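You operate a simulated robot arm through the tools that you are given. There is no shell and no other tool. Be economical: measure what you need, move in short steps, check, and stop when the job is done.

The job below is to be done with a simulated two-armed robot. You get a single attempt, and the scene is never put back.

Task
Pick up the brush from the top of the right motor table with one hand, pass it to the other hand and put it on the back of the sample bench.
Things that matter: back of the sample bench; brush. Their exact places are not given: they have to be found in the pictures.

Only the result counts: the job must be done as asked and must still hold three seconds after the hand-in. Knocking over, shifting, dropping, spilling or breaking anything else fails it.

Robot
Two 7-joint arms with two-finger parallel grippers on one trunk, on a base that drives. Base frame: it is fixed to the floor where the robot stands at the start and does not move with it; the origin is under the middle of the robot, x ahead of it, y to its left, z up; the surface under the hand at the start is at about z = 760. Units: mm, rad, N and s.
The left shoulder is at the start at [9, 162, 1155], the right one opposite. With the tool pointing down near the work surface each hand reaches from about 100 to 660 mm from the robot's upright axis, wherever it stands, measured 20 degrees to its own side. Places, roughly: back of the sample bench (90x24 cm) [-2220, -1820, 800]. Payload 3.8 kg a hand.
Tool frame (each hand has its own): the origin (TCP) lies between the finger pads and is the grasp point; the fingertips stand 30 mm ahead of it; z points along the fingers, y is the line along which they close. Largest opening 110 mm; finger width 20, thickness 10; the body of the gripper, 48 by 112 mm, starts 55 mm behind the TCP.
Orientation is that of the tool frame in the base frame, as a unit quaternion [w, x, y, z]. With the fingers straight down and closing along the base's y, the tool's x points along the base's -x, its y along +y and its z along -z.

Tools
- The arms move only by the tool jog_arm. It takes "left_motion", "right_motion" or both (then of equal length, played together; a hand with none holds still); each is a list that holds one entry, the list of rows, each a list of 7 numbers: the turn, a rotation vector about the tool's x, y, z in rad, then the shift along the tool's x, y, z in mm, then the finger opening in mm, from 0 to 110. In form: [[[rx, ry, rz, tx, ty, tz, jaw], ...]]. A call has 1 to 20 rows; each row is the pose to reach, as a shift and turn from the pose commanded when the call began, along the tool's axes at that moment. Each row takes 0.2 s and may step no farther than 50 mm and 0.15 rad from the row before; otherwise, or with a gripper value out of range, the whole call is refused. A pose out of reach is approached as far as the arm can. The call stops where the force on the tool passes 40 N (or 10 N more than at its start, if that is more) or the arm is blocked; 0.2 s more then pass. Each finger travels about 72 mm/s and halts on what it meets, pressing with about 34 N; the grip force reading is that of the motor and also rises with nothing between the fingers. The clock runs only during rows and for 0.2 s after the last one: add rows that repeat a pose to give the fingers time. The reply holds the time, the measured pose of the TCP, the force on the tool along the base axes, the opening and the grip force, in the units named above and with some noise, with the torque about the TCP (base axes, N m) and any sound that the robot's microphone picked up.
- Cameras (640 x 400 px; columns grow to the right, rows downward): "scene" is now at [88.1, -33.9, 1294.4]; the picture's right is [-0.16, -0.99, -0.01], its down [-0.67, 0.11, -0.73] and it looks along [0.73, -0.11, -0.68] (base axes); focal length 256 px, centre (320, 200). "left" rides on the left gripper at [73, -17, -103] in its tool frame; the picture's right is [0.23, 0.97, 0.00], its down [-0.76, 0.18, -0.62] and it looks along [-0.61, 0.14, 0.78] (tool axes); focal length 222 px, centre (320, 200). "right" rides on the right gripper at [72, 17, -103] in its tool frame; the picture's right is [-0.23, 0.97, 0.00], its down [-0.76, -0.18, -0.62] and it looks along [-0.61, -0.14, 0.78] (tool axes); focal length 222 px, centre (320, 200).
- get_image(camera): a new picture of that camera. It takes no simulated time.
- lift_body(by): slides the trunk up (or, below 0, down) by that many mm; the arms and the scene camera ride with it, the base frame stays. It gives what a move gives, with no picture.
- drive_base(legs): drives the robot by 1 to 6 legs, each [ahead, turn to the left] in mm and rad, along the robot's own axes; the way and the turn of a leg run together, so that a leg with both is an arc; at most 1500 mm and 3.142 rad a leg. The arms and the cameras ride along, it lands a little off, and it stops where it bumps. It gives what a move gives.
- head_to(pan, tilt): turns the head with the scene camera to pan (to the left, within 1.396 rad either way) and tilt (down, from -0.506 to 1.204), counted from straight ahead of the robot. It gives what a move gives.
- locate(camera, pixels): for up to 12 pixels [column, row] of the newest picture of that camera ("zoom" is the newest enlarged one), the place [x, y, z] in the base frame of the surface seen there, good to about 2 mm, but the place of the scene camera against the robot may be out by one fixed shift of up to 18 mm in any direction. It takes no simulated time.
- close_up(camera, box): a new picture of the part [left, top, right, bottom] of that camera's present view, enlarged. It takes no simulated time.
- close_job(): hands the job in; it is judged then, once.

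Go step by step. Measure first, check grasps and placings, and put right what went wrong. The budget is 80 turns and 62 pictures, counting those below and the enlarged ones. Unless the task says otherwise, let go and move clear before handing in, and close with one line.

The tools are called after "Emit:" by a JSON object that holds its "op" and its "data". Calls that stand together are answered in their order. jog_arm: Moves the arms, as the interface text tells. Its arguments: {"type":"object","properties":{"left_motion":{"type":"array","items":{"type":"array","items":{"type":"array","items":{"type":"number"}}}},"right_motion":{"type":"array","items":{"type":"array","items":{"type":"array","items":{"type":"number"}}}}},"required":[]} The other tools are called the same way: lift_body (by) slides the trunk up or down; drive_base (legs) drives the base; head_to (pan, tilt) turns the head that bears the scene camera; get_image (camera) takes a picture; locate (camera, pixels) gives the place of the surface under pixels of a picture; close_up (camera, box) takes an enlarged picture of a part of a camera's view; close_job () hands the job in.

At the start:

```text
time: 0.0
left_position: [403.2, 76.7, 1004.5]
left_ee_rot: [0.003, 0.002, 1.0, 0.004]
left_force: [-0.7, -0.6, 1.0]
left_torque: [0.02, -0.01, -0.02]
left_opening: 109.9
left_grasp_force: 0.1
right_position: [333.1, -253.3, 968.8]
right_ee_rot: [0.005, 0.0, 1.0, 0.003]
right_force: [0.0, -0.7, -0.8]
right_torque: [-0.04, -0.02, 0.01]
right_opening: 110.0
right_grasp_force: 0.1
trunk travel left (down, up): [-250.0, 320.0]
robot x, y, heading: [-1.9, 1.6, 0.004]
head pan, tilt: [-0.157, 0.756]
```

scene: 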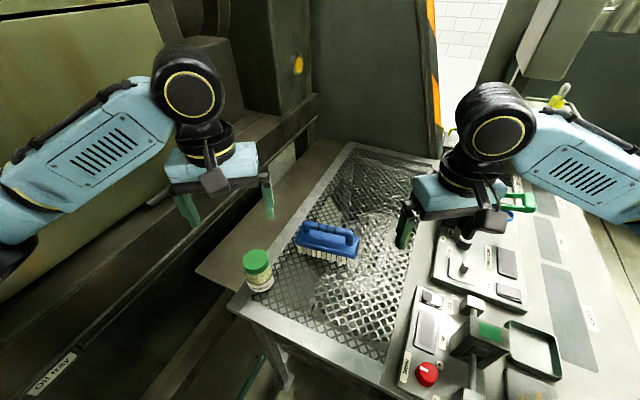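
right: 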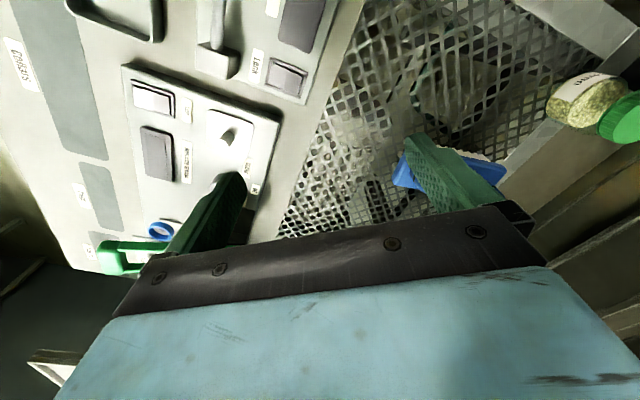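
left: 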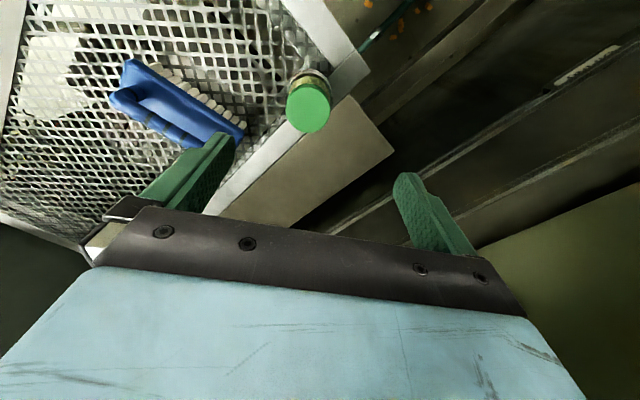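

The scene picture shows a blue brush at about (328,240) on the mesh top, with a green-lidded jar at (258,270). I'll enlarge the brush and measure it.

Emit:
{"op": "close_up", "data": {"camera": "scene", "box": [230, 180, 430, 305]}}

Emit:
{"op": "locate", "data": {"camera": "scene", "pixels": [[300, 232], [328, 236], [356, 243], [328, 258], [330, 275], [258, 258], [262, 288], [385, 215], [330, 215], [440, 250], [480, 340], [330, 228]]}}

Emit:
{"op": "locate", "data": {"camera": "left", "pixels": [[125, 75], [150, 90], [170, 112], [205, 130], [160, 70], [310, 105], [100, 60]]}}

```text
3.20 times, centred on (330, 242) of scene
```

zoom: 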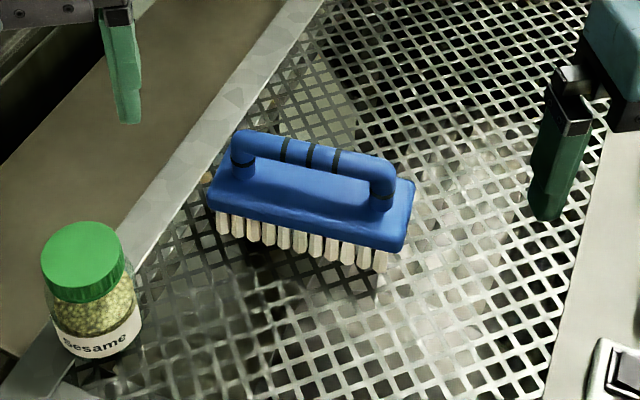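

```text
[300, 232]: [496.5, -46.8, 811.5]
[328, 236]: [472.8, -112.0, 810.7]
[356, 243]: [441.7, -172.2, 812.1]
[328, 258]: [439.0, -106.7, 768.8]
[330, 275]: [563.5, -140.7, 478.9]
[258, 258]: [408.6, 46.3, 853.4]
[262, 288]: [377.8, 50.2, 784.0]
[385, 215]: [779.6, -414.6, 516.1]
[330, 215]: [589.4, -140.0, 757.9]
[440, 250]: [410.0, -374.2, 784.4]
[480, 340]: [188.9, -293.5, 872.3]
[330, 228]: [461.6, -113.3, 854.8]
```

```text
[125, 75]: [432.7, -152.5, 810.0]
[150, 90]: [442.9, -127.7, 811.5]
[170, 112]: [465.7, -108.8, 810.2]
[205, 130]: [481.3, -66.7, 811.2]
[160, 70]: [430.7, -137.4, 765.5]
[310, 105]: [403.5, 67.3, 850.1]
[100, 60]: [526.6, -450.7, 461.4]
```

The brush handle runs roughly along [0.40,0.92] with its top near z 850 and the mesh near z 760. The wrist cameras are not shifted, so I'll measure the handle in the left one.

Emit:
{"op": "close_up", "data": {"camera": "left", "box": [90, 40, 250, 140]}}

```text
4.00 times, centred on (170, 90) of left
```

zoom: 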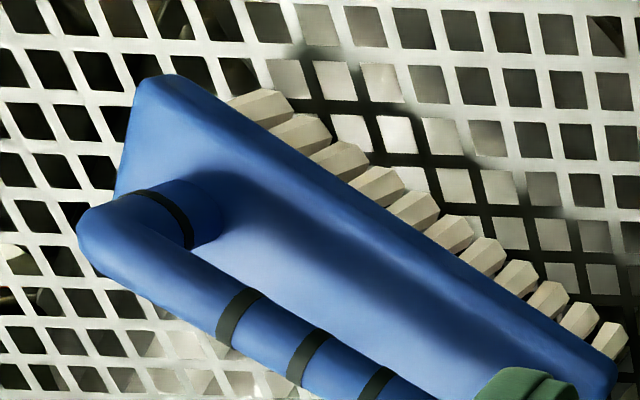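

Emit:
{"op": "locate", "data": {"camera": "zoom", "pixels": [[105, 225], [100, 250], [150, 250], [180, 285], [240, 320], [300, 360], [370, 390], [165, 80], [125, 170], [605, 365], [400, 270], [560, 120]]}}

```text
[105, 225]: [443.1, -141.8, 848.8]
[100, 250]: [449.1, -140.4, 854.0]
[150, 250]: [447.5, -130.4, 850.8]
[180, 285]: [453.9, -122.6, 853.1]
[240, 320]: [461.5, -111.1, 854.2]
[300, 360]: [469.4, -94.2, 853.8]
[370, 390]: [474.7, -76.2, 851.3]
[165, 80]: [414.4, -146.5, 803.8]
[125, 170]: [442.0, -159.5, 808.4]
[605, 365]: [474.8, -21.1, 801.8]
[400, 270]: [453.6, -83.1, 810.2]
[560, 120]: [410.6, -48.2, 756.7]
```

Handle centre is about (469,-93), axis along 66°, top z 855. I'll bring the right hand above the right-hand part of the handle, turned so that it closes across the handle.

Emit:
{"op": "jog_arm", "data": {"right_motion": [[[0, 0, -0.144, -16, 17, 2, 80], [0, 0, -0.288, -31, 33, 4, 80], [0, 0, -0.432, -47, 50, 6, 80], [0, 0, -0.576, -62, 67, 8, 80], [0, 0, -0.72, -78, 84, 10, 80], [0, 0, -0.864, -94, 100, 12, 80], [0, 0, -1.008, -109, 117, 14, 80], [0, 0, -1.15, -125, 134, 16, 80], [0, 0, -1.15, -125, 134, 16, 80], [0, 0, -1.15, -125, 134, 16, 80]]]}}

Emit:
{"op": "get_image", "data": {"camera": "right"}}

Emit:
{"op": "get_image", "data": {"camera": "left"}}

```text
time: 2.2
left_position: [404.1, 77.6, 1005.3]
left_ee_rot: [0.002, 0.001, 1.0, 0.004]
left_force: [-0.7, 0.4, 0.7]
left_torque: [0.01, -0.01, 0.01]
left_opening: 110.0
left_grasp_force: 0.0
right_position: [457.7, -120.1, 954.0]
right_ee_rot: [0.006, -0.545, 0.839, 0.0]
right_force: [-0.4, 0.0, 0.0]
right_torque: [0.0, -0.02, -0.01]
right_opening: 80.0
right_grasp_force: 0.1
trunk travel left (down, up): [-250.0, 320.0]
robot x, y, heading: [0.9, -1.9, -0.002]
head pan, tilt: [-0.157, 0.756]
```

```text
56 pictures are left
```

right: 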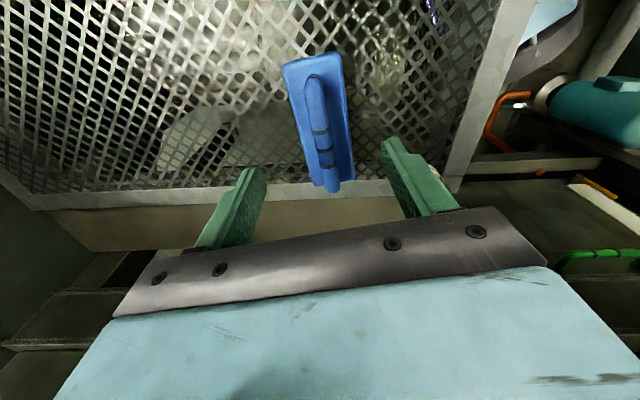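

```text
55 pictures are left
```

left: 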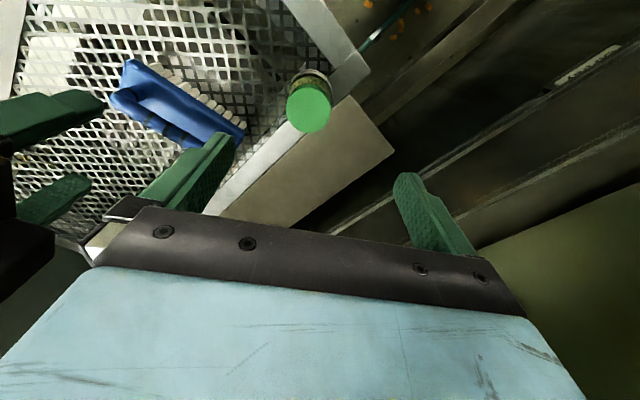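

The right camera sees the handle between the fingers at about (316,120). I'll measure along it.

Emit:
{"op": "locate", "data": {"camera": "right", "pixels": [[312, 85], [315, 105], [320, 132], [325, 155], [330, 180], [304, 110], [325, 110], [295, 70], [335, 65], [350, 170], [310, 160]]}}

```text
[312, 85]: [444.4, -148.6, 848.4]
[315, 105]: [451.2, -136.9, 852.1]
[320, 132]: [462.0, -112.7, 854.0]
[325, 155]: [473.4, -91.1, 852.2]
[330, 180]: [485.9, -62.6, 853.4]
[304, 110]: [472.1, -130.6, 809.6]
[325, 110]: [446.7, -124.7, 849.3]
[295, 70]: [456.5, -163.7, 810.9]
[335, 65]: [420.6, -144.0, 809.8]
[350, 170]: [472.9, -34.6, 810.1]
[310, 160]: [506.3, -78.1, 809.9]
```

The handle line passes (459,-119) at 64°, right under the hand. I'll lower to z 848 and close.

Emit:
{"op": "jog_arm", "data": {"right_motion": [[[0, 0, 0.03, 0, 0, 35, 60], [0, 0, 0.03, 0, 0, 70, 60], [0, 0, 0.03, 0, 0, 95, 60], [0, 0, 0.03, 0, 0, 106, 60], [0, 0, 0.03, 0, 0, 106, 60], [0, 0, 0.03, 0, 0, 106, 40], [0, 0, 0.03, 0, 0, 106, 25], [0, 0, 0.03, 0, 0, 106, 10], [0, 0, 0.03, 0, 0, 106, 5], [0, 0, 0.03, 0, 0, 106, 5], [0, 0, 0.03, 0, 0, 106, 5]]]}}

Emit:
{"op": "get_image", "data": {"camera": "right"}}

```text
time: 4.6
left_position: [404.1, 76.2, 1005.7]
left_ee_rot: [0.002, 0.001, 1.0, 0.003]
left_force: [-0.5, 0.6, 0.3]
left_torque: [0.02, -0.05, -0.04]
left_opening: 110.0
left_grasp_force: 0.1
right_position: [459.6, -118.5, 849.3]
right_ee_rot: [0.005, -0.531, 0.847, 0.0]
right_force: [-0.5, 0.4, -0.3]
right_torque: [0.02, 0.0, -0.02]
right_opening: 17.3
right_grasp_force: 34.0
trunk travel left (down, up): [-250.0, 320.0]
robot x, y, heading: [-2.9, -0.5, 0.003]
head pan, tilt: [-0.157, 0.756]
```

```text
54 pictures are left
```

right: 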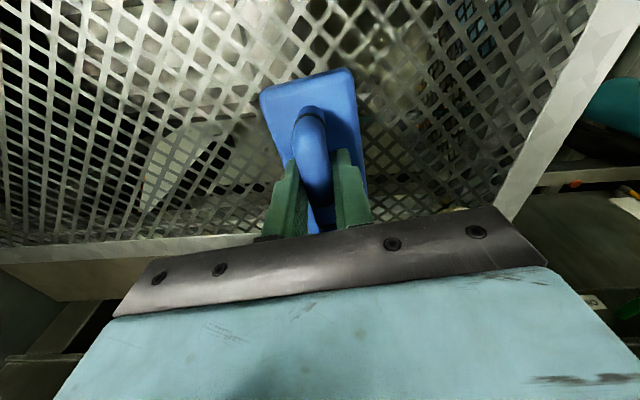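

The handle is gripped (opening 17.3, 34 N). Now I lift it 160 mm.

Emit:
{"op": "jog_arm", "data": {"right_motion": [[[0, 0, 0, 0, 0, -20, 5], [0, 0, 0, 0, 0, -50, 5], [0, 0, 0, 0, 0, -90, 5], [0, 0, 0, 0, 0, -130, 5], [0, 0, 0, 0, 0, -160, 5], [0, 0, 0, 0, 0, -160, 5]]]}}

Emit:
{"op": "get_image", "data": {"camera": "scene"}}

Emit:
{"op": "get_image", "data": {"camera": "left"}}

```text
time: 6.0
left_position: [404.0, 76.4, 1006.6]
left_ee_rot: [0.002, 0.001, 1.0, 0.004]
left_force: [0.2, 0.2, 0.0]
left_torque: [-0.02, 0.0, 0.02]
left_opening: 110.2
left_grasp_force: 0.0
right_position: [457.2, -119.0, 1005.9]
right_ee_rot: [0.005, -0.532, 0.847, 0.001]
right_force: [-0.2, 1.0, -0.6]
right_torque: [-0.05, 0.0, -0.02]
right_opening: 16.9
right_grasp_force: 33.9
trunk travel left (down, up): [-250.0, 320.0]
robot x, y, heading: [1.8, -0.8, 0.002]
head pan, tilt: [-0.157, 0.756]
```

```text
53 pictures are left
```

scene: 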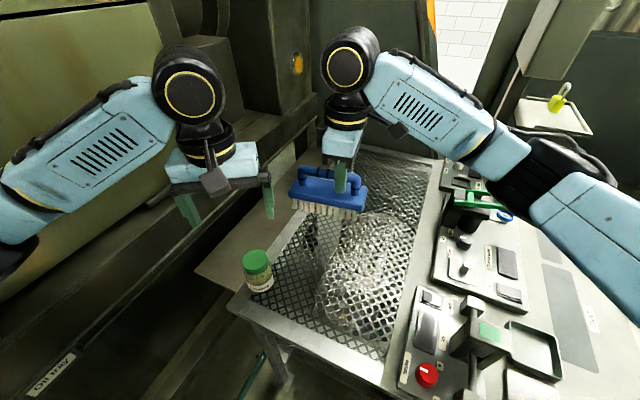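

```text
52 pictures are left
```

left: 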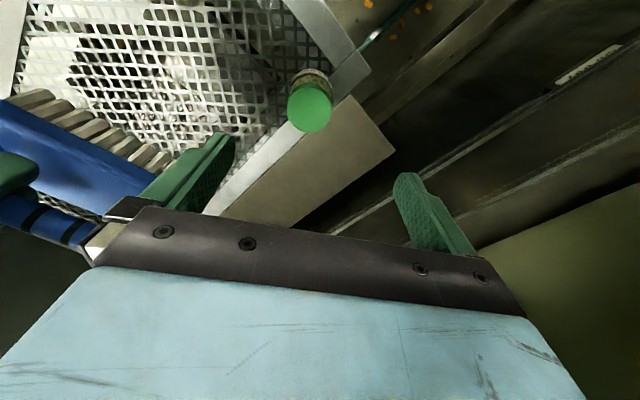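

The brush is held cleanly in the air. Before the handover I'll look around to the right for free space and the sample bench.

Emit:
{"op": "head_to", "data": {"pan": -1.39, "tilt": 0.35}}

Emit:
{"op": "get_image", "data": {"camera": "scene"}}

Emit:
{"op": "head_to", "data": {"pan": 1.39, "tilt": 0.5}}

Emit:
{"op": "get_image", "data": {"camera": "scene"}}

```text
time: 7.4
left_position: [403.1, 75.3, 1005.3]
left_ee_rot: [0.002, 0.003, 1.0, 0.003]
left_force: [0.0, 0.1, 0.1]
left_torque: [0.02, 0.02, 0.01]
left_opening: 110.0
left_grasp_force: 0.0
right_position: [458.2, -119.5, 1007.2]
right_ee_rot: [0.006, -0.532, 0.847, 0.001]
right_force: [1.0, -0.5, -1.2]
right_torque: [-0.04, -0.01, 0.01]
right_opening: 17.1
right_grasp_force: 34.0
trunk travel left (down, up): [-250.0, 320.0]
robot x, y, heading: [-0.5, -0.6, 0.003]
head pan, tilt: [-1.389, 0.351]
```

```text
51 pictures are left
```

scene: 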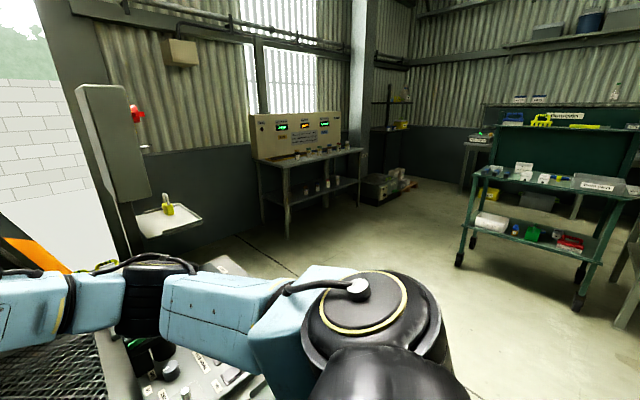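

```text
time: 9.9
left_position: [404.3, 75.3, 1004.6]
left_ee_rot: [0.0, 0.002, 1.0, 0.004]
left_force: [0.2, 0.4, 0.0]
left_torque: [0.0, 0.01, 0.02]
left_opening: 109.5
left_grasp_force: 0.1
right_position: [459.1, -119.5, 1006.8]
right_ee_rot: [0.006, -0.532, 0.847, 0.002]
right_force: [-0.4, -0.4, -0.9]
right_torque: [-0.03, -0.03, 0.05]
right_opening: 17.0
right_grasp_force: 34.3
trunk travel left (down, up): [-250.0, 320.0]
robot x, y, heading: [4.6, 0.9, 0.003]
head pan, tilt: [1.389, 0.499]
```

```text
50 pictures are left
```

scene: 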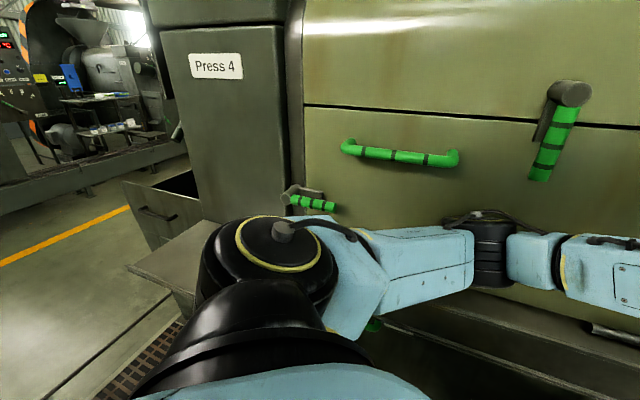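

On the left are Press 4 and a shelf plate at (170,260); the right side has open floor. I'll measure what lies near the way back.

Emit:
{"op": "locate", "data": {"camera": "scene", "pixels": [[140, 268], [200, 225], [130, 185], [60, 250], [100, 385], [30, 340], [90, 190], [150, 290], [230, 160], [400, 155]]}}

Emit:
{"op": "head_to", "data": {"pan": -1.39, "tilt": 0.8}}

Emit:
{"op": "get_image", "data": {"camera": "scene"}}

```text
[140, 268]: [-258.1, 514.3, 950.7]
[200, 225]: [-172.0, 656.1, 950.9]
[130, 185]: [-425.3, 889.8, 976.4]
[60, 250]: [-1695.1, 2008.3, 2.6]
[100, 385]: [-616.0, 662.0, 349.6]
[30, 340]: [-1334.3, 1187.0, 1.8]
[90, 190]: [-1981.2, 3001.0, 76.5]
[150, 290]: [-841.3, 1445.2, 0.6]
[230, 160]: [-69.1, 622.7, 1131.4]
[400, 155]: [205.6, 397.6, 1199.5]
```

```text
time: 12.3
left_position: [403.4, 74.7, 1005.3]
left_ee_rot: [0.001, 0.002, 1.0, 0.003]
left_force: [0.2, 0.6, -0.2]
left_torque: [0.0, 0.01, -0.01]
left_opening: 110.1
left_grasp_force: 0.3
right_position: [458.3, -119.7, 1007.3]
right_ee_rot: [0.006, -0.531, 0.847, 0.001]
right_force: [-0.3, 0.0, -0.7]
right_torque: [-0.02, 0.04, 0.01]
right_opening: 17.4
right_grasp_force: 34.3
trunk travel left (down, up): [-250.0, 320.0]
robot x, y, heading: [-0.7, -2.5, 0.001]
head pan, tilt: [-1.389, 0.799]
```

```text
49 pictures are left
```

scene: 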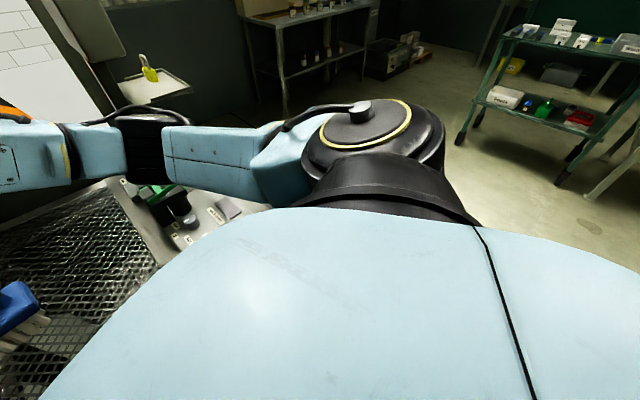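

I'll measure the obstacles to the right: the tray (155,85), the hanging box, the cart and the panel parts.

Emit:
{"op": "locate", "data": {"camera": "scene", "pixels": [[155, 90], [125, 90], [90, 50], [180, 205], [150, 190], [460, 130], [560, 185], [585, 195], [560, 220], [630, 250], [250, 80], [620, 130]]}}

```text
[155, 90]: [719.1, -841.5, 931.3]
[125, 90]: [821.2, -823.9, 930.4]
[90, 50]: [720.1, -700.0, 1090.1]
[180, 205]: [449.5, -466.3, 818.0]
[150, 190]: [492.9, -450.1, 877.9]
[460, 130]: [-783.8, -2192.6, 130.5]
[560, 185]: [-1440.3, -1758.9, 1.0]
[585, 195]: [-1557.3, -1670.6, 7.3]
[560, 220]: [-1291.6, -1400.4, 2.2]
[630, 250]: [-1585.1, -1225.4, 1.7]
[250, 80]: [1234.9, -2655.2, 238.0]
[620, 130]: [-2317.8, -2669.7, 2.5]
```

Nothing tall stands within the swing radius (box and tray are ≥1 m away; panel parts ≤880 while the bristles are at ~917). I'll back off 150 mm and turn right to see behind.

Emit:
{"op": "drive_base", "data": {"legs": [[-150, 0], [0, -0.8]]}}

Emit:
{"op": "head_to", "data": {"pan": -1.39, "tilt": 0.45}}

Emit:
{"op": "get_image", "data": {"camera": "scene"}}

```text
time: 15.8
left_position: [195.5, -236.5, 1000.5]
left_ee_rot: [-0.002, 0.389, 0.921, 0.001]
left_force: [-0.7, 0.0, 0.4]
left_torque: [0.03, 0.02, 0.04]
left_opening: 110.1
left_grasp_force: 0.0
right_position: [92.5, -411.0, 1003.7]
right_ee_rot: [-0.001, -0.162, 0.987, 0.0]
right_force: [-0.4, 0.7, -1.1]
right_torque: [-0.01, -0.01, 0.03]
right_opening: 17.3
right_grasp_force: 33.8
trunk travel left (down, up): [-250.0, 320.0]
robot x, y, heading: [-153.3, 2.2, -0.796]
head pan, tilt: [-1.389, 0.799]
```

```text
time: 16.6
left_position: [196.4, -236.0, 1002.4]
left_ee_rot: [-0.002, 0.389, 0.921, 0.001]
left_force: [-0.1, -0.2, -0.8]
left_torque: [0.04, 0.0, 0.0]
left_opening: 109.7
left_grasp_force: 0.0
right_position: [93.2, -411.3, 1003.6]
right_ee_rot: [0.0, -0.161, 0.987, 0.0]
right_force: [0.1, -0.4, -1.5]
right_torque: [0.01, 0.01, -0.01]
right_opening: 17.3
right_grasp_force: 33.2
trunk travel left (down, up): [-250.0, 320.0]
robot x, y, heading: [-148.9, -0.6, -0.795]
head pan, tilt: [-1.389, 0.45]
```

```text
48 pictures are left
```

scene: 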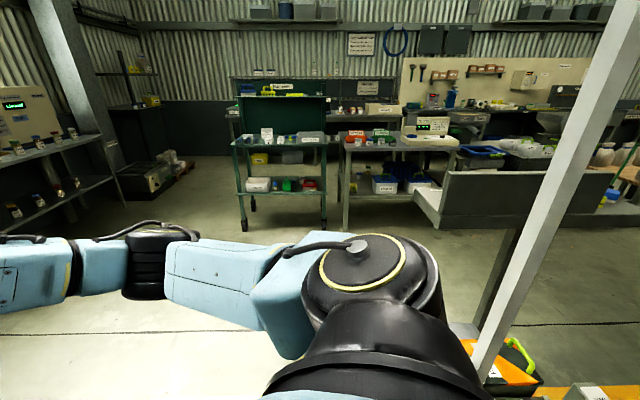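

Now I see the cart (280,150), a bench with a display unit (400,150), and a white post close by at (540,200). I'll measure these.

Emit:
{"op": "locate", "data": {"camera": "scene", "pixels": [[345, 150], [375, 147], [455, 147], [350, 105], [400, 130], [430, 125], [500, 180], [480, 300], [570, 150], [510, 360], [365, 112], [480, 128]]}}

Emit:
{"op": "close_up", "data": {"camera": "scene", "box": [220, 50, 540, 250]}}

```text
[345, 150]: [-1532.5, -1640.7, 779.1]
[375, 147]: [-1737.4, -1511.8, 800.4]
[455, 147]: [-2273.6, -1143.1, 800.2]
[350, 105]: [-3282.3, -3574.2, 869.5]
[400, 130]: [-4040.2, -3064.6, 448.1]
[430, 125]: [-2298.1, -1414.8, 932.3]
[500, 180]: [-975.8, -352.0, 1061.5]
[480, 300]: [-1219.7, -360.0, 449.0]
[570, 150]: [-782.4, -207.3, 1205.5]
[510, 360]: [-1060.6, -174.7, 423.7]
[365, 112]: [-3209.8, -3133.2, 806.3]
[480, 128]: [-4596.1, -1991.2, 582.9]
```

```text
2.00 times, centred on (380, 150) of scene
```

zoom: 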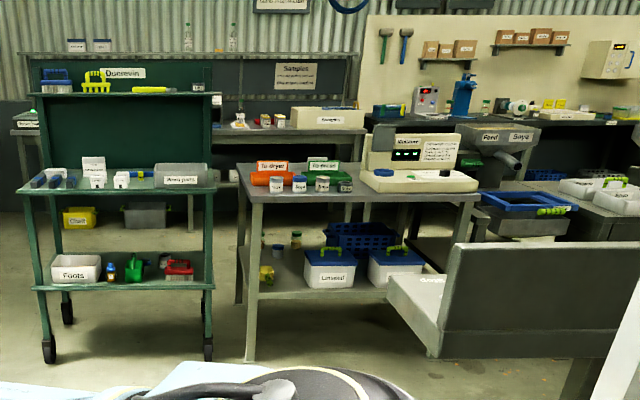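

The bench matching the given place is the one with the scale: its front edge runs (-1532,-1640)→(-2273,-1143) and the back strip is ~530 mm behind that, so I'll likely have to go round behind it. I'll measure the aisle.

Emit:
{"op": "locate", "data": {"camera": "scene", "pixels": [[195, 165], [220, 185], [247, 238], [323, 230], [232, 110], [240, 135], [335, 130], [180, 185], [220, 158], [300, 135], [460, 160], [415, 195]]}}

Emit:
{"op": "locate", "data": {"camera": "zoom", "pixels": [[40, 130], [265, 130], [370, 135], [345, 160], [330, 185], [270, 178], [500, 215], [480, 120], [560, 220], [195, 195], [440, 340], [250, 355]]}}

```text
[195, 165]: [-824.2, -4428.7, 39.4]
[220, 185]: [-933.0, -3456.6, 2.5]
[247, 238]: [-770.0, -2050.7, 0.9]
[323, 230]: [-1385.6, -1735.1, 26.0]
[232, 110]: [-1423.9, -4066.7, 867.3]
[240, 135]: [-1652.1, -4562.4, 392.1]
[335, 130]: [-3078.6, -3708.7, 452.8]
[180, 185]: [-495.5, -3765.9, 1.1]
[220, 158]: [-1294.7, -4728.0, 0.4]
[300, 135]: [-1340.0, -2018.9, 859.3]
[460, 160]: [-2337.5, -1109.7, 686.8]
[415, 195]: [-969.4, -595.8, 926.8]
```

```text
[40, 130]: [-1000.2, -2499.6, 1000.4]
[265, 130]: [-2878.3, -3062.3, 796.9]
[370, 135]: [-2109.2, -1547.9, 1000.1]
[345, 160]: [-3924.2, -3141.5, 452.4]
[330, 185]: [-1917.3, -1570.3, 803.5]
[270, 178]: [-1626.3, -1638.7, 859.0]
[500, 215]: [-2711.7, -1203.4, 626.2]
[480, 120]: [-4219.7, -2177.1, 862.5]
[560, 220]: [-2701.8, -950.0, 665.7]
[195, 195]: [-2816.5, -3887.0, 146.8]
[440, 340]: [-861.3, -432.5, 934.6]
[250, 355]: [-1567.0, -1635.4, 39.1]
```

The aisle behind the bench is ~1.1 m deep and reachable around the cart's left side. First I check how near the panel table's edge is to my path toward -y.

Emit:
{"op": "head_to", "data": {"pan": -0.6, "tilt": 0.8}}

Emit:
{"op": "get_image", "data": {"camera": "scene"}}

```text
time: 17.7
left_position: [195.7, -236.6, 1000.9]
left_ee_rot: [-0.002, 0.389, 0.921, 0.001]
left_force: [0.4, -0.7, 0.7]
left_torque: [-0.01, -0.01, 0.0]
left_opening: 110.1
left_grasp_force: 0.0
right_position: [93.6, -411.6, 1004.0]
right_ee_rot: [0.0, -0.161, 0.987, -0.001]
right_force: [0.4, 0.1, -0.9]
right_torque: [-0.01, 0.04, 0.01]
right_opening: 17.2
right_grasp_force: 33.9
trunk travel left (down, up): [-250.0, 320.0]
robot x, y, heading: [-150.8, 1.3, -0.797]
head pan, tilt: [-0.6, 0.799]
```

```text
46 pictures are left
```

scene: 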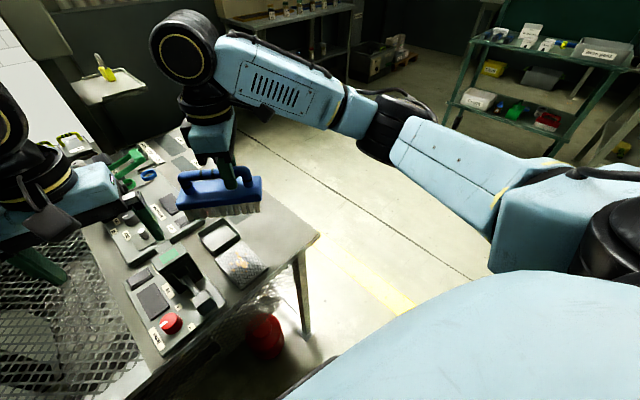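

Emit:
{"op": "locate", "data": {"camera": "scene", "pixels": [[318, 236], [308, 330], [255, 275], [165, 360], [265, 350], [195, 125], [330, 370], [240, 265], [185, 300]]}}

```text
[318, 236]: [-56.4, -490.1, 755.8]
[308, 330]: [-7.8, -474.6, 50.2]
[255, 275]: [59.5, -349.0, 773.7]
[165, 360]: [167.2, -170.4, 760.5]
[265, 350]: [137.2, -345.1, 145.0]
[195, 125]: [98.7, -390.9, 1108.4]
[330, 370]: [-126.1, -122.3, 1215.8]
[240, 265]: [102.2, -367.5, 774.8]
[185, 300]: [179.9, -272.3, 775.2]
```

The panel table's corner is at (-56,-490), so I must pass left of it with the post (-782,-207) on my other side. I'll measure how far my right elbow sticks out.

Emit:
{"op": "locate", "data": {"camera": "scene", "pixels": [[390, 95], [425, 105], [380, 155], [435, 165], [500, 210], [360, 110]]}}

Emit:
{"op": "head_to", "data": {"pan": -1.39, "tilt": 0.9}}

Emit:
{"op": "get_image", "data": {"camera": "scene"}}

```text
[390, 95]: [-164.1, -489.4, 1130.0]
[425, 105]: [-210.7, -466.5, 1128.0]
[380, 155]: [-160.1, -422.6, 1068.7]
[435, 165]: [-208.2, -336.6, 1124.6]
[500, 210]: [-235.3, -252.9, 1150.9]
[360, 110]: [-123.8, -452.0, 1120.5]
```

```text
time: 18.9
left_position: [195.7, -235.4, 1001.0]
left_ee_rot: [-0.002, 0.389, 0.921, 0.002]
left_force: [0.4, -1.1, -0.7]
left_torque: [-0.03, 0.01, -0.02]
left_opening: 109.7
left_grasp_force: 0.0
right_position: [93.4, -411.4, 1002.7]
right_ee_rot: [0.0, -0.161, 0.987, 0.0]
right_force: [-1.0, -0.2, -1.0]
right_torque: [-0.02, 0.04, 0.0]
right_opening: 17.4
right_grasp_force: 33.6
trunk travel left (down, up): [-250.0, 320.0]
robot x, y, heading: [-152.0, -0.9, -0.799]
head pan, tilt: [-1.389, 0.901]
```

```text
45 pictures are left
```

scene: 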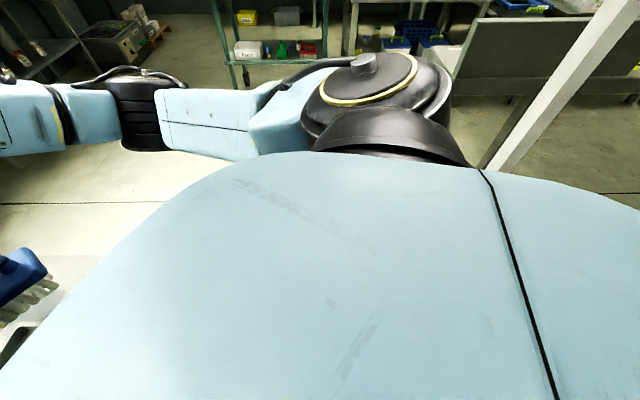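

Emit:
{"op": "locate", "data": {"camera": "scene", "pixels": [[505, 140], [590, 40], [490, 155], [525, 105], [470, 60], [590, 60], [460, 80]]}}

```text
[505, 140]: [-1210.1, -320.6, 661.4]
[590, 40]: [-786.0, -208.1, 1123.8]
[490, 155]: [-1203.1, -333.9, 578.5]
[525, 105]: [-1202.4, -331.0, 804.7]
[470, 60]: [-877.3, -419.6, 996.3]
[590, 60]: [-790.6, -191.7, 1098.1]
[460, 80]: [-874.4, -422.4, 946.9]
```

The right elbow reaches ~410 mm sideways; heading -115° passes the table corner at ~294 mm and the post/board at ~480 mm. I'll raise the body a little for clearance, then turn and check before driving.

Emit:
{"op": "lift_body", "data": {"by": 120}}

Emit:
{"op": "drive_base", "data": {"legs": [[0, -1.21]]}}

Emit:
{"op": "head_to", "data": {"pan": 0, "tilt": 0.6}}

Emit:
{"op": "get_image", "data": {"camera": "scene"}}

```text
time: 20.4
left_position: [196.2, -235.4, 1121.8]
left_ee_rot: [-0.003, 0.389, 0.921, 0.001]
left_force: [0.0, 0.3, 0.9]
left_torque: [0.0, 0.03, 0.01]
left_opening: 109.9
left_grasp_force: 0.1
right_position: [94.8, -410.6, 1122.4]
right_ee_rot: [0.0, -0.162, 0.987, 0.0]
right_force: [0.3, 1.7, -0.8]
right_torque: [-0.03, 0.02, -0.01]
right_opening: 17.1
right_grasp_force: 33.8
trunk travel left (down, up): [-370.0, 200.0]
robot x, y, heading: [-150.5, -1.1, -0.796]
head pan, tilt: [-1.389, 0.901]
```

```text
time: 23.7
left_position: [-240.6, -410.7, 1122.0]
left_ee_rot: [-0.002, 0.838, 0.546, 0.003]
left_force: [-0.4, -0.8, 0.1]
left_torque: [-0.01, -0.01, 0.01]
left_opening: 110.1
left_grasp_force: 0.1
right_position: [-441.3, -381.7, 1123.1]
right_ee_rot: [0.0, 0.42, 0.907, 0.0]
right_force: [-0.2, 0.1, -0.7]
right_torque: [0.01, 0.04, 0.01]
right_opening: 17.4
right_grasp_force: 34.2
trunk travel left (down, up): [-370.0, 200.0]
robot x, y, heading: [-150.8, -2.5, -1.984]
head pan, tilt: [-1.389, 0.901]
```

```text
time: 25.3
left_position: [-240.9, -410.8, 1121.5]
left_ee_rot: [-0.002, 0.838, 0.546, 0.004]
left_force: [-0.4, -0.1, -0.2]
left_torque: [0.0, 0.01, -0.01]
left_opening: 109.8
left_grasp_force: 0.1
right_position: [-443.3, -379.9, 1124.3]
right_ee_rot: [0.0, 0.419, 0.908, 0.0]
right_force: [-0.2, 0.2, -1.3]
right_torque: [0.03, 0.01, 0.0]
right_opening: 17.2
right_grasp_force: 34.2
trunk travel left (down, up): [-370.0, 200.0]
robot x, y, heading: [-150.9, 0.4, -1.989]
head pan, tilt: [0.0, 0.6]
```

```text
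44 pictures are left
```

scene: 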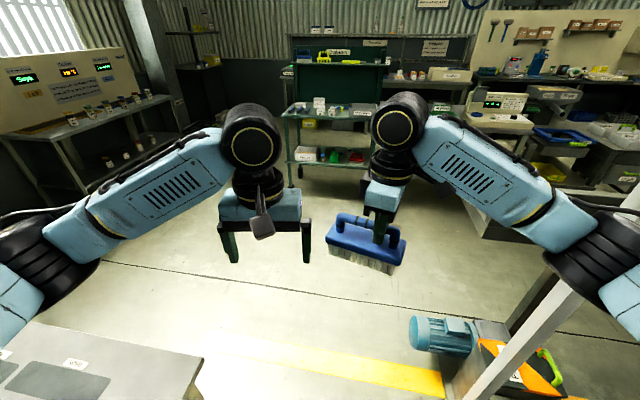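

The path ahead is visible: table at lower left, a motor unit at (440,335) and the post to the right. I'll measure their nearest points.

Emit:
{"op": "locate", "data": {"camera": "scene", "pixels": [[204, 357], [195, 395], [412, 330], [445, 385], [470, 390], [540, 320], [490, 340], [620, 260], [300, 300]]}}

```text
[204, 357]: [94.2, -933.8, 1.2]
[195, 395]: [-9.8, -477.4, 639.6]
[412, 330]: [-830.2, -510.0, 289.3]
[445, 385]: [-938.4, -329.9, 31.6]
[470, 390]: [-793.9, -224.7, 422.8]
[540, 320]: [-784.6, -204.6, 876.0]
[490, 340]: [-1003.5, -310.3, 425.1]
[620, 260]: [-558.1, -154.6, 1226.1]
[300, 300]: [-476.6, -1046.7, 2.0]
```

Everything passes at 300 mm or more. I'll drive 1100 mm out to the open floor.

Emit:
{"op": "drive_base", "data": {"legs": [[1100, 0]]}}

Emit:
{"op": "get_image", "data": {"camera": "scene"}}

```text
time: 30.9
left_position: [-664.5, -1422.1, 1121.3]
left_ee_rot: [-0.002, 0.832, 0.554, 0.003]
left_force: [0.9, -0.7, 0.2]
left_torque: [0.0, 0.0, 0.0]
left_opening: 110.0
left_grasp_force: 0.0
right_position: [-866.0, -1395.5, 1124.1]
right_ee_rot: [0.0, 0.41, 0.912, 0.0]
right_force: [0.1, -0.3, -1.2]
right_torque: [0.02, 0.04, 0.0]
right_opening: 17.6
right_grasp_force: 34.2
trunk travel left (down, up): [-370.0, 200.0]
robot x, y, heading: [-582.4, -1008.4, -1.966]
head pan, tilt: [0.0, 0.6]
```

```text
43 pictures are left
```

scene: 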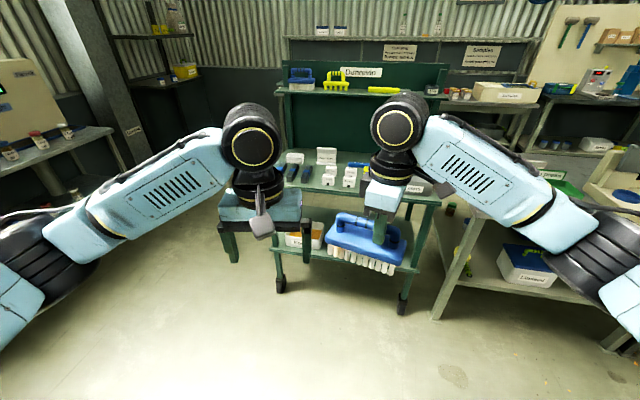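

Now there's open floor around. I'll do the handover here: first raise the left hand clear and yaw it -90° so that it can close across the handle.

Emit:
{"op": "jog_arm", "data": {"left_motion": [[[0, 0, 0, 0, 10, -40, 80], [0, 0, 0.14, -2, 20, -70, 80], [0, 0, 0.28, -4, 30, -100, 80], [0, 0, 0.42, -6, 43, -110, 80], [0, 0, 0.56, -8, 43, -110, 80], [0, 0, 0.7, -10, 43, -110, 80], [0, 0, 0.84, -12, 43, -110, 80], [0, 0, 0.98, -14, 43, -110, 80], [0, 0, 1.12, -16, 43, -110, 80], [0, 0, 1.26, -16, 43, -110, 80], [0, 0, 1.4, -16, 43, -110, 80], [0, 0, 1.52, -16, 43, -110, 80], [0, 0, 1.57, -16, 43, -110, 80], [0, 0, 1.57, -16, 43, -110, 80]]]}}

Emit:
{"op": "get_image", "data": {"camera": "scene"}}

```text
time: 33.9
left_position: [-632.3, -1452.9, 1231.2]
left_ee_rot: [-0.004, 0.98, -0.197, 0.001]
left_force: [0.1, -0.1, 1.2]
left_torque: [0.02, -0.03, -0.01]
left_opening: 80.1
left_grasp_force: 0.0
right_position: [-865.2, -1394.6, 1124.2]
right_ee_rot: [0.0, 0.41, 0.912, -0.001]
right_force: [-0.1, -0.7, -1.2]
right_torque: [0.03, 0.05, 0.0]
right_opening: 17.4
right_grasp_force: 34.0
trunk travel left (down, up): [-370.0, 200.0]
robot x, y, heading: [-584.1, -1009.4, -1.967]
head pan, tilt: [0.0, 0.6]
```

```text
42 pictures are left
```

scene: 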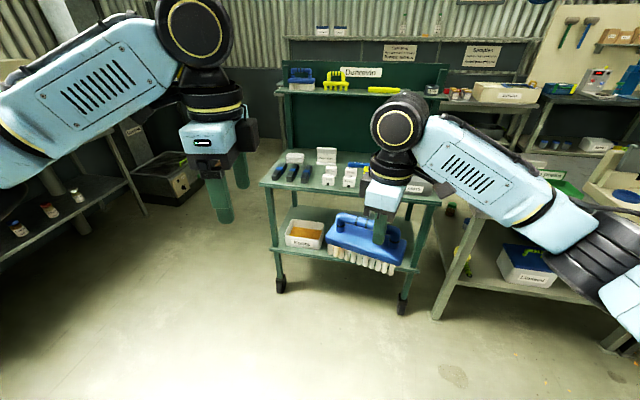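

The left hand is yawed and clear. Next I tilt it 0.70 rad toward the brush and bring the brush to the middle with the handle crosswise.

Emit:
{"op": "jog_arm", "data": {"left_motion": [[[0, -0.14, 0, 0, 0, 0, 80], [0, -0.28, 0, 0, 0, 0, 80], [0, -0.42, 0, 0, 0, 0, 80], [0, -0.56, 0, 0, 0, 0, 80], [0, -0.7, 0, 0, 0, 0, 80], [0, -0.7, 0, 0, 0, 0, 80]]], "right_motion": [[[0, 0, -0.11, -17, 18, 0, 5], [0, 0, -0.22, -34, 36, 0, 5], [0, 0, -0.34, -51, 55, 0, 5], [0, 0, -0.454, -68, 73, 0, 5], [0, 0, -0.454, -68, 73, 0, 5], [0, 0, -0.454, -68, 73, 0, 5]]]}}

Emit:
{"op": "get_image", "data": {"camera": "scene"}}

Emit:
{"op": "get_image", "data": {"camera": "left"}}

```text
time: 35.3
left_position: [-629.7, -1454.6, 1230.6]
left_ee_rot: [-0.07, 0.921, -0.183, -0.336]
left_force: [-0.2, -0.8, -0.3]
left_torque: [0.03, 0.02, 0.01]
left_opening: 79.9
left_grasp_force: 0.1
right_position: [-768.9, -1398.0, 1124.8]
right_ee_rot: [0.001, 0.193, 0.981, -0.001]
right_force: [-0.3, -0.3, -2.4]
right_torque: [-0.01, 0.07, -0.01]
right_opening: 17.3
right_grasp_force: 34.1
trunk travel left (down, up): [-370.0, 200.0]
robot x, y, heading: [-585.8, -1012.1, -1.964]
head pan, tilt: [0.0, 0.6]
```

```text
41 pictures are left
```

scene: 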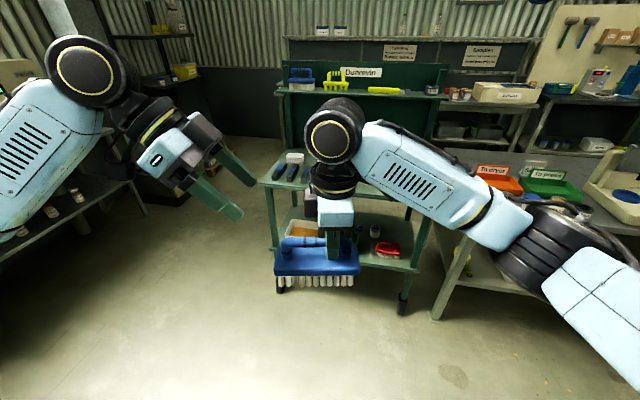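

```text
40 pictures are left
```

left: 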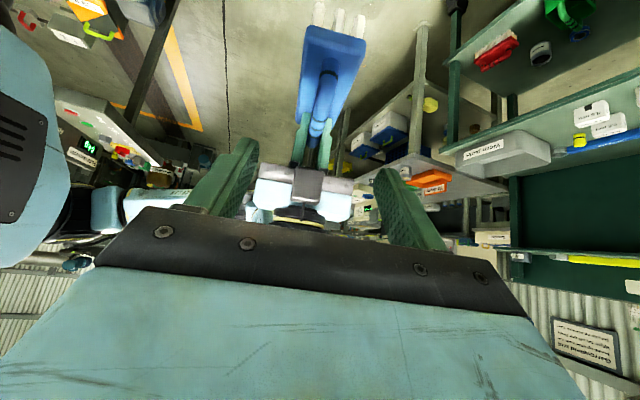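

The left camera sees the handle at about (322,105) in line with its fingers. I'll measure handle points there.

Emit:
{"op": "close_up", "data": {"camera": "left", "box": [250, 20, 410, 120]}}

Emit:
{"op": "close_up", "data": {"camera": "left", "box": [250, 60, 410, 160]}}

```text
4.00 times, centred on (330, 70) of left
```

zoom: 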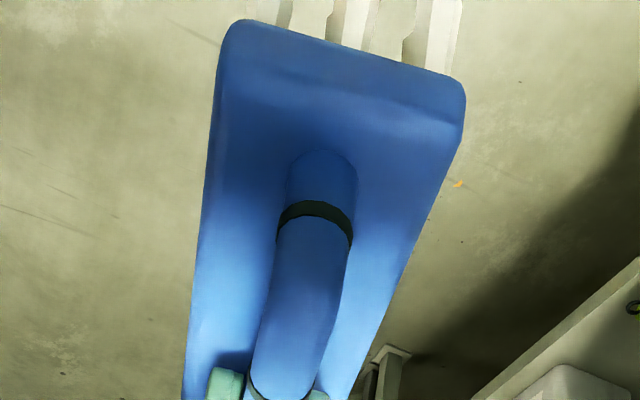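

```text
4.00 times, centred on (330, 110) of left
```

zoom: 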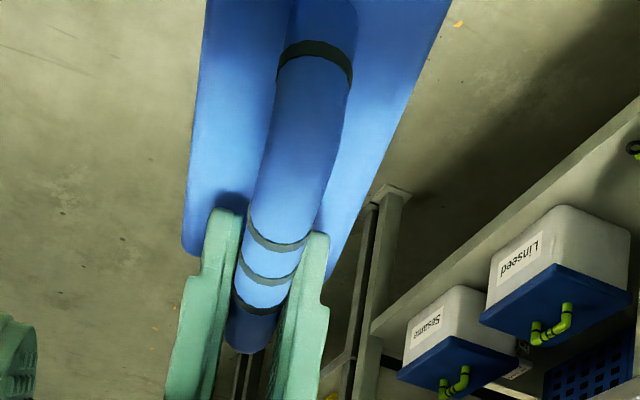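

Emit:
{"op": "locate", "data": {"camera": "zoom", "pixels": [[318, 65], [310, 100], [302, 140], [290, 180], [278, 220], [272, 260], [262, 292], [340, 120], [262, 140], [215, 40], [425, 40], [250, 340]]}}

```text
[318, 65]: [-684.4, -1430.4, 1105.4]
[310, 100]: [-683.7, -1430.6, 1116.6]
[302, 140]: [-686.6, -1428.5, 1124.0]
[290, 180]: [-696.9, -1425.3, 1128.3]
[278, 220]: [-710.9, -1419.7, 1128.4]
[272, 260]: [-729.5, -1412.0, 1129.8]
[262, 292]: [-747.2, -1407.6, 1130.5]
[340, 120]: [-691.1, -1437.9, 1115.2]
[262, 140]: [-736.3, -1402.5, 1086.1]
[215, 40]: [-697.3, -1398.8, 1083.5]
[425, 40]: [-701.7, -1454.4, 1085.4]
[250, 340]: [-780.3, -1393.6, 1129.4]
```

The handle centre line is at z≈1120 and the left hand's aim is within 3 mm. I'll approach 144 mm along its tool axis with the fingers open and check.

Emit:
{"op": "jog_arm", "data": {"left_motion": [[[0, 0, 0, -1, 0, 40, 70], [0, 0, 0, -2, 0, 80, 60], [0, 0, 0, -3, 0, 110, 60], [0, 0, 0, -3, 0, 130, 60], [0, 0, 0, -3, 0, 144, 60], [0, 0, 0, -3, 0, 144, 60]]]}}

Emit:
{"op": "get_image", "data": {"camera": "scene"}}

Emit:
{"op": "get_image", "data": {"camera": "left"}}

```text
time: 36.7
left_position: [-721.1, -1416.2, 1122.5]
left_ee_rot: [-0.07, 0.921, -0.183, -0.336]
left_force: [0.5, -0.6, 0.8]
left_torque: [-0.03, -0.01, -0.01]
left_opening: 60.3
left_grasp_force: 0.1
right_position: [-767.8, -1398.2, 1123.4]
right_ee_rot: [0.0, 0.194, 0.981, 0.001]
right_force: [-0.5, 0.6, -1.7]
right_torque: [0.02, 0.07, 0.02]
right_opening: 17.1
right_grasp_force: 33.9
trunk travel left (down, up): [-370.0, 200.0]
robot x, y, heading: [-583.8, -1008.8, -1.963]
head pan, tilt: [0.0, 0.6]
```

```text
37 pictures are left
```

scene: 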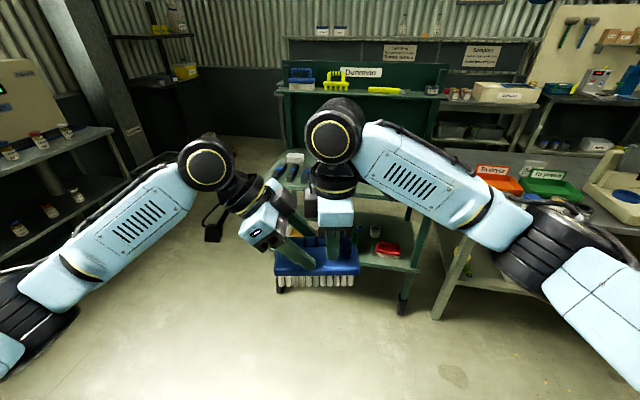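

```text
36 pictures are left
```

left: 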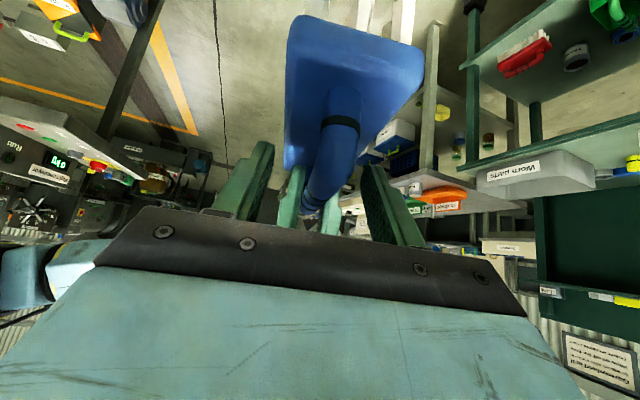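

The handle lies between the left fingers, and the forces are nil. I'll close the left hand.

Emit:
{"op": "jog_arm", "data": {"left_motion": [[[0, 0, 0, 0, 0, 0, 40], [0, 0, 0, 0, 0, 0, 25], [0, 0, 0, 0, 0, 0, 12], [0, 0, 0, 0, 0, 0, 5], [0, 0, 0, 0, 0, 0, 5], [0, 0, 0, 0, 0, 0, 5]]]}}

Emit:
{"op": "get_image", "data": {"camera": "left"}}

```text
time: 38.1
left_position: [-719.2, -1416.5, 1122.8]
left_ee_rot: [-0.069, 0.922, -0.182, -0.336]
left_force: [-5.9, -11.1, -2.2]
left_torque: [-0.06, -0.02, 0.37]
left_opening: 17.2
left_grasp_force: 33.9
right_position: [-767.5, -1397.6, 1123.7]
right_ee_rot: [0.0, 0.192, 0.981, 0.001]
right_force: [5.3, 10.5, 2.3]
right_torque: [0.02, -0.1, 0.22]
right_opening: 17.1
right_grasp_force: 34.3
trunk travel left (down, up): [-370.0, 200.0]
robot x, y, heading: [-588.8, -1013.0, -1.963]
head pan, tilt: [0.0, 0.6]
```

```text
35 pictures are left
```

left: 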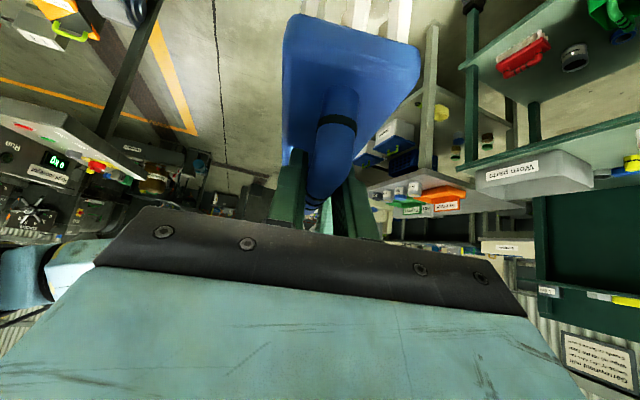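

Both hands hold the handle (17 mm, 34 N each). I'll open the right hand and withdraw it upward.

Emit:
{"op": "jog_arm", "data": {"right_motion": [[[0, 0, 0, 0, 0, 0, 30], [0, 0, 0, 0, 0, 0, 50], [0, 0, 0, 0, 0, 0, 60], [0, 0, 0, 0, 0, -20, 60], [0, 0, 0, 5, 0, -50, 60], [0, 0, 0, 15, 0, -90, 60], [0, 0, 0, 40, 0, -120, 60], [0, 0, 0, 80, 0, -120, 60], [0, 0, 0, 120, 0, -120, 60], [0, 0, 0, 120, 0, -120, 60]]]}}

Emit:
{"op": "get_image", "data": {"camera": "scene"}}

Emit:
{"op": "get_image", "data": {"camera": "left"}}

```text
time: 40.3
left_position: [-719.7, -1416.8, 1122.5]
left_ee_rot: [-0.071, 0.921, -0.183, -0.336]
left_force: [-0.5, 0.1, 0.6]
left_torque: [0.0, -0.05, 0.02]
left_opening: 17.3
left_grasp_force: 34.0
right_position: [-877.3, -1354.4, 1244.9]
right_ee_rot: [-0.002, 0.193, 0.981, 0.0]
right_force: [-0.9, -0.9, -0.5]
right_torque: [-0.01, 0.02, 0.02]
right_opening: 60.1
right_grasp_force: 0.0
trunk travel left (down, up): [-370.0, 200.0]
robot x, y, heading: [-580.5, -1009.2, -1.966]
head pan, tilt: [0.0, 0.6]
```

```text
34 pictures are left
```

scene: 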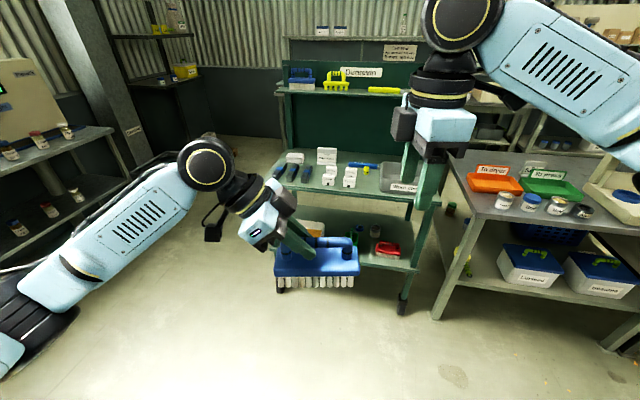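

```text
33 pictures are left
```

left: 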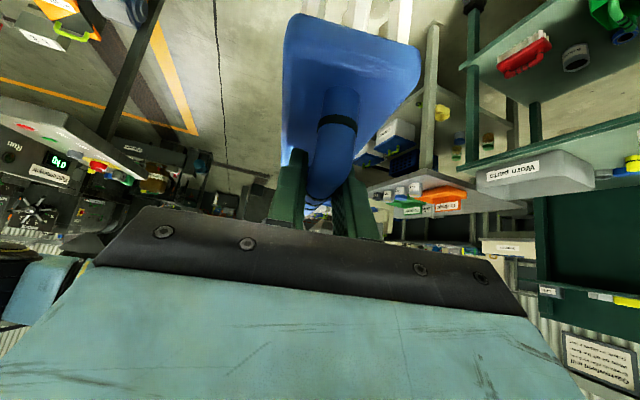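

The left hand alone holds the brush level. Now I drive toward the left side of the cart, heading for (-287,-2292).

Emit:
{"op": "drive_base", "data": {"legs": [[0, 0.621], [1316, 0], [0, -0.814]]}}

Emit:
{"op": "get_image", "data": {"camera": "scene"}}

```text
time: 50.7
left_position: [-510.0, -2659.5, 1123.9]
left_ee_rot: [-0.104, 0.898, -0.276, -0.328]
left_force: [-0.4, -0.4, 0.9]
left_torque: [-0.05, -0.01, -0.04]
left_opening: 17.3
left_grasp_force: 34.2
right_position: [-652.1, -2565.5, 1246.2]
right_ee_rot: [0.0, 0.291, 0.957, 0.0]
right_force: [-0.4, -0.1, 0.3]
right_torque: [-0.02, -0.01, 0.0]
right_opening: 60.0
right_grasp_force: 0.0
trunk travel left (down, up): [-370.0, 200.0]
robot x, y, heading: [-295.4, -2291.0, -2.17]
head pan, tilt: [0.0, 0.6]
```

```text
32 pictures are left
```

scene: 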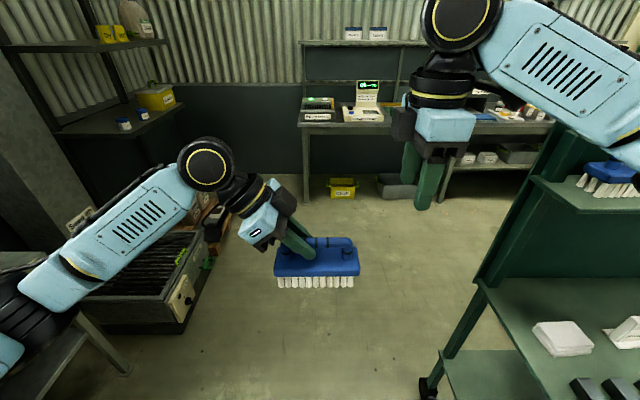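

The aisle beyond is visible; a boxed unit stands on the left (180,310), the cart on the right (430,390). I'll measure them.

Emit:
{"op": "locate", "data": {"camera": "scene", "pixels": [[182, 320], [205, 258], [128, 370], [425, 385], [478, 282], [525, 180], [302, 120], [440, 205], [345, 200], [310, 200], [400, 130], [580, 190]]}}

```text
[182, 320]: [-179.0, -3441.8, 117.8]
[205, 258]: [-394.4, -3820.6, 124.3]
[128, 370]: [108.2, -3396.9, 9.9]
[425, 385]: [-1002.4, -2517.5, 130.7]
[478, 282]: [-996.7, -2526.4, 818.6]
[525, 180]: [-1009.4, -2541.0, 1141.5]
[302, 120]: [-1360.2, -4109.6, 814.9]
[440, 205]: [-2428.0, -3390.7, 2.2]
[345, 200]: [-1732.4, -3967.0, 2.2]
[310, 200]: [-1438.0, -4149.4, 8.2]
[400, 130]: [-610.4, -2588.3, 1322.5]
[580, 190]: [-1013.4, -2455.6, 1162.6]
```

The corridor between the left unit and the cart is ~1.19 m and the far tables start at v≈1955 mm, so the aisle is clear. I drive in, turn right along the aisle, and look at the bench's back.

Emit:
{"op": "drive_base", "data": {"legs": [[0, 0.053], [1346, 0], [0, -1.614]]}}

Emit:
{"op": "head_to", "data": {"pan": -0.35, "tilt": 0.5}}

Emit:
{"op": "get_image", "data": {"camera": "scene"}}

```text
time: 61.9
left_position: [-1391.0, -3256.9, 1122.9]
left_ee_rot: [0.302, -0.451, 0.824, 0.162]
left_force: [-0.1, 0.2, 0.5]
left_torque: [-0.03, -0.01, 0.04]
left_opening: 17.2
left_grasp_force: 33.7
right_position: [-1300.8, -3113.3, 1245.5]
right_ee_rot: [0.0, 0.876, 0.482, 0.0]
right_force: [0.6, 0.5, -0.8]
right_torque: [-0.03, 0.0, -0.02]
right_opening: 59.9
right_grasp_force: 0.1
trunk travel left (down, up): [-370.0, 200.0]
robot x, y, heading: [-1015.5, -3463.0, 2.57]
head pan, tilt: [0.0, 0.6]
```

```text
time: 62.7
left_position: [-1390.8, -3257.6, 1122.5]
left_ee_rot: [0.302, -0.451, 0.824, 0.161]
left_force: [-0.5, 0.3, 0.2]
left_torque: [-0.04, 0.01, -0.02]
left_opening: 17.2
left_grasp_force: 34.6
right_position: [-1301.2, -3114.1, 1245.1]
right_ee_rot: [0.0, 0.877, 0.481, 0.0]
right_force: [0.2, 0.0, -0.6]
right_torque: [0.02, -0.01, 0.01]
right_opening: 60.1
right_grasp_force: 0.0
trunk travel left (down, up): [-370.0, 200.0]
robot x, y, heading: [-1015.4, -3464.0, 2.572]
head pan, tilt: [-0.351, 0.499]
```

```text
31 pictures are left
```

scene: 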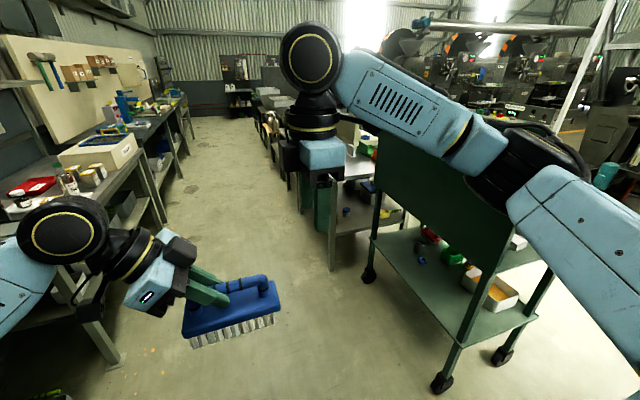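

The aisle runs clear ahead, with far tables at left (leg at (115,360)) and the sample bench beyond the cart (330,200). I measure the limits.

Emit:
{"op": "locate", "data": {"camera": "scene", "pixels": [[115, 360], [165, 215], [190, 135], [332, 262], [440, 380], [370, 275], [362, 180], [330, 220], [405, 212], [265, 150]]}}

```text
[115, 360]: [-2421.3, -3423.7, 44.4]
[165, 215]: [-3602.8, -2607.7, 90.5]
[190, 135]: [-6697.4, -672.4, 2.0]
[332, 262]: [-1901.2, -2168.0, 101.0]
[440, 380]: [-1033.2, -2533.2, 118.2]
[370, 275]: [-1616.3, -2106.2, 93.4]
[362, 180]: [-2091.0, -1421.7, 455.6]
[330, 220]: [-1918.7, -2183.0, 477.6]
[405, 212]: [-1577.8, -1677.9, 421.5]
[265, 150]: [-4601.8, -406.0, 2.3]
```

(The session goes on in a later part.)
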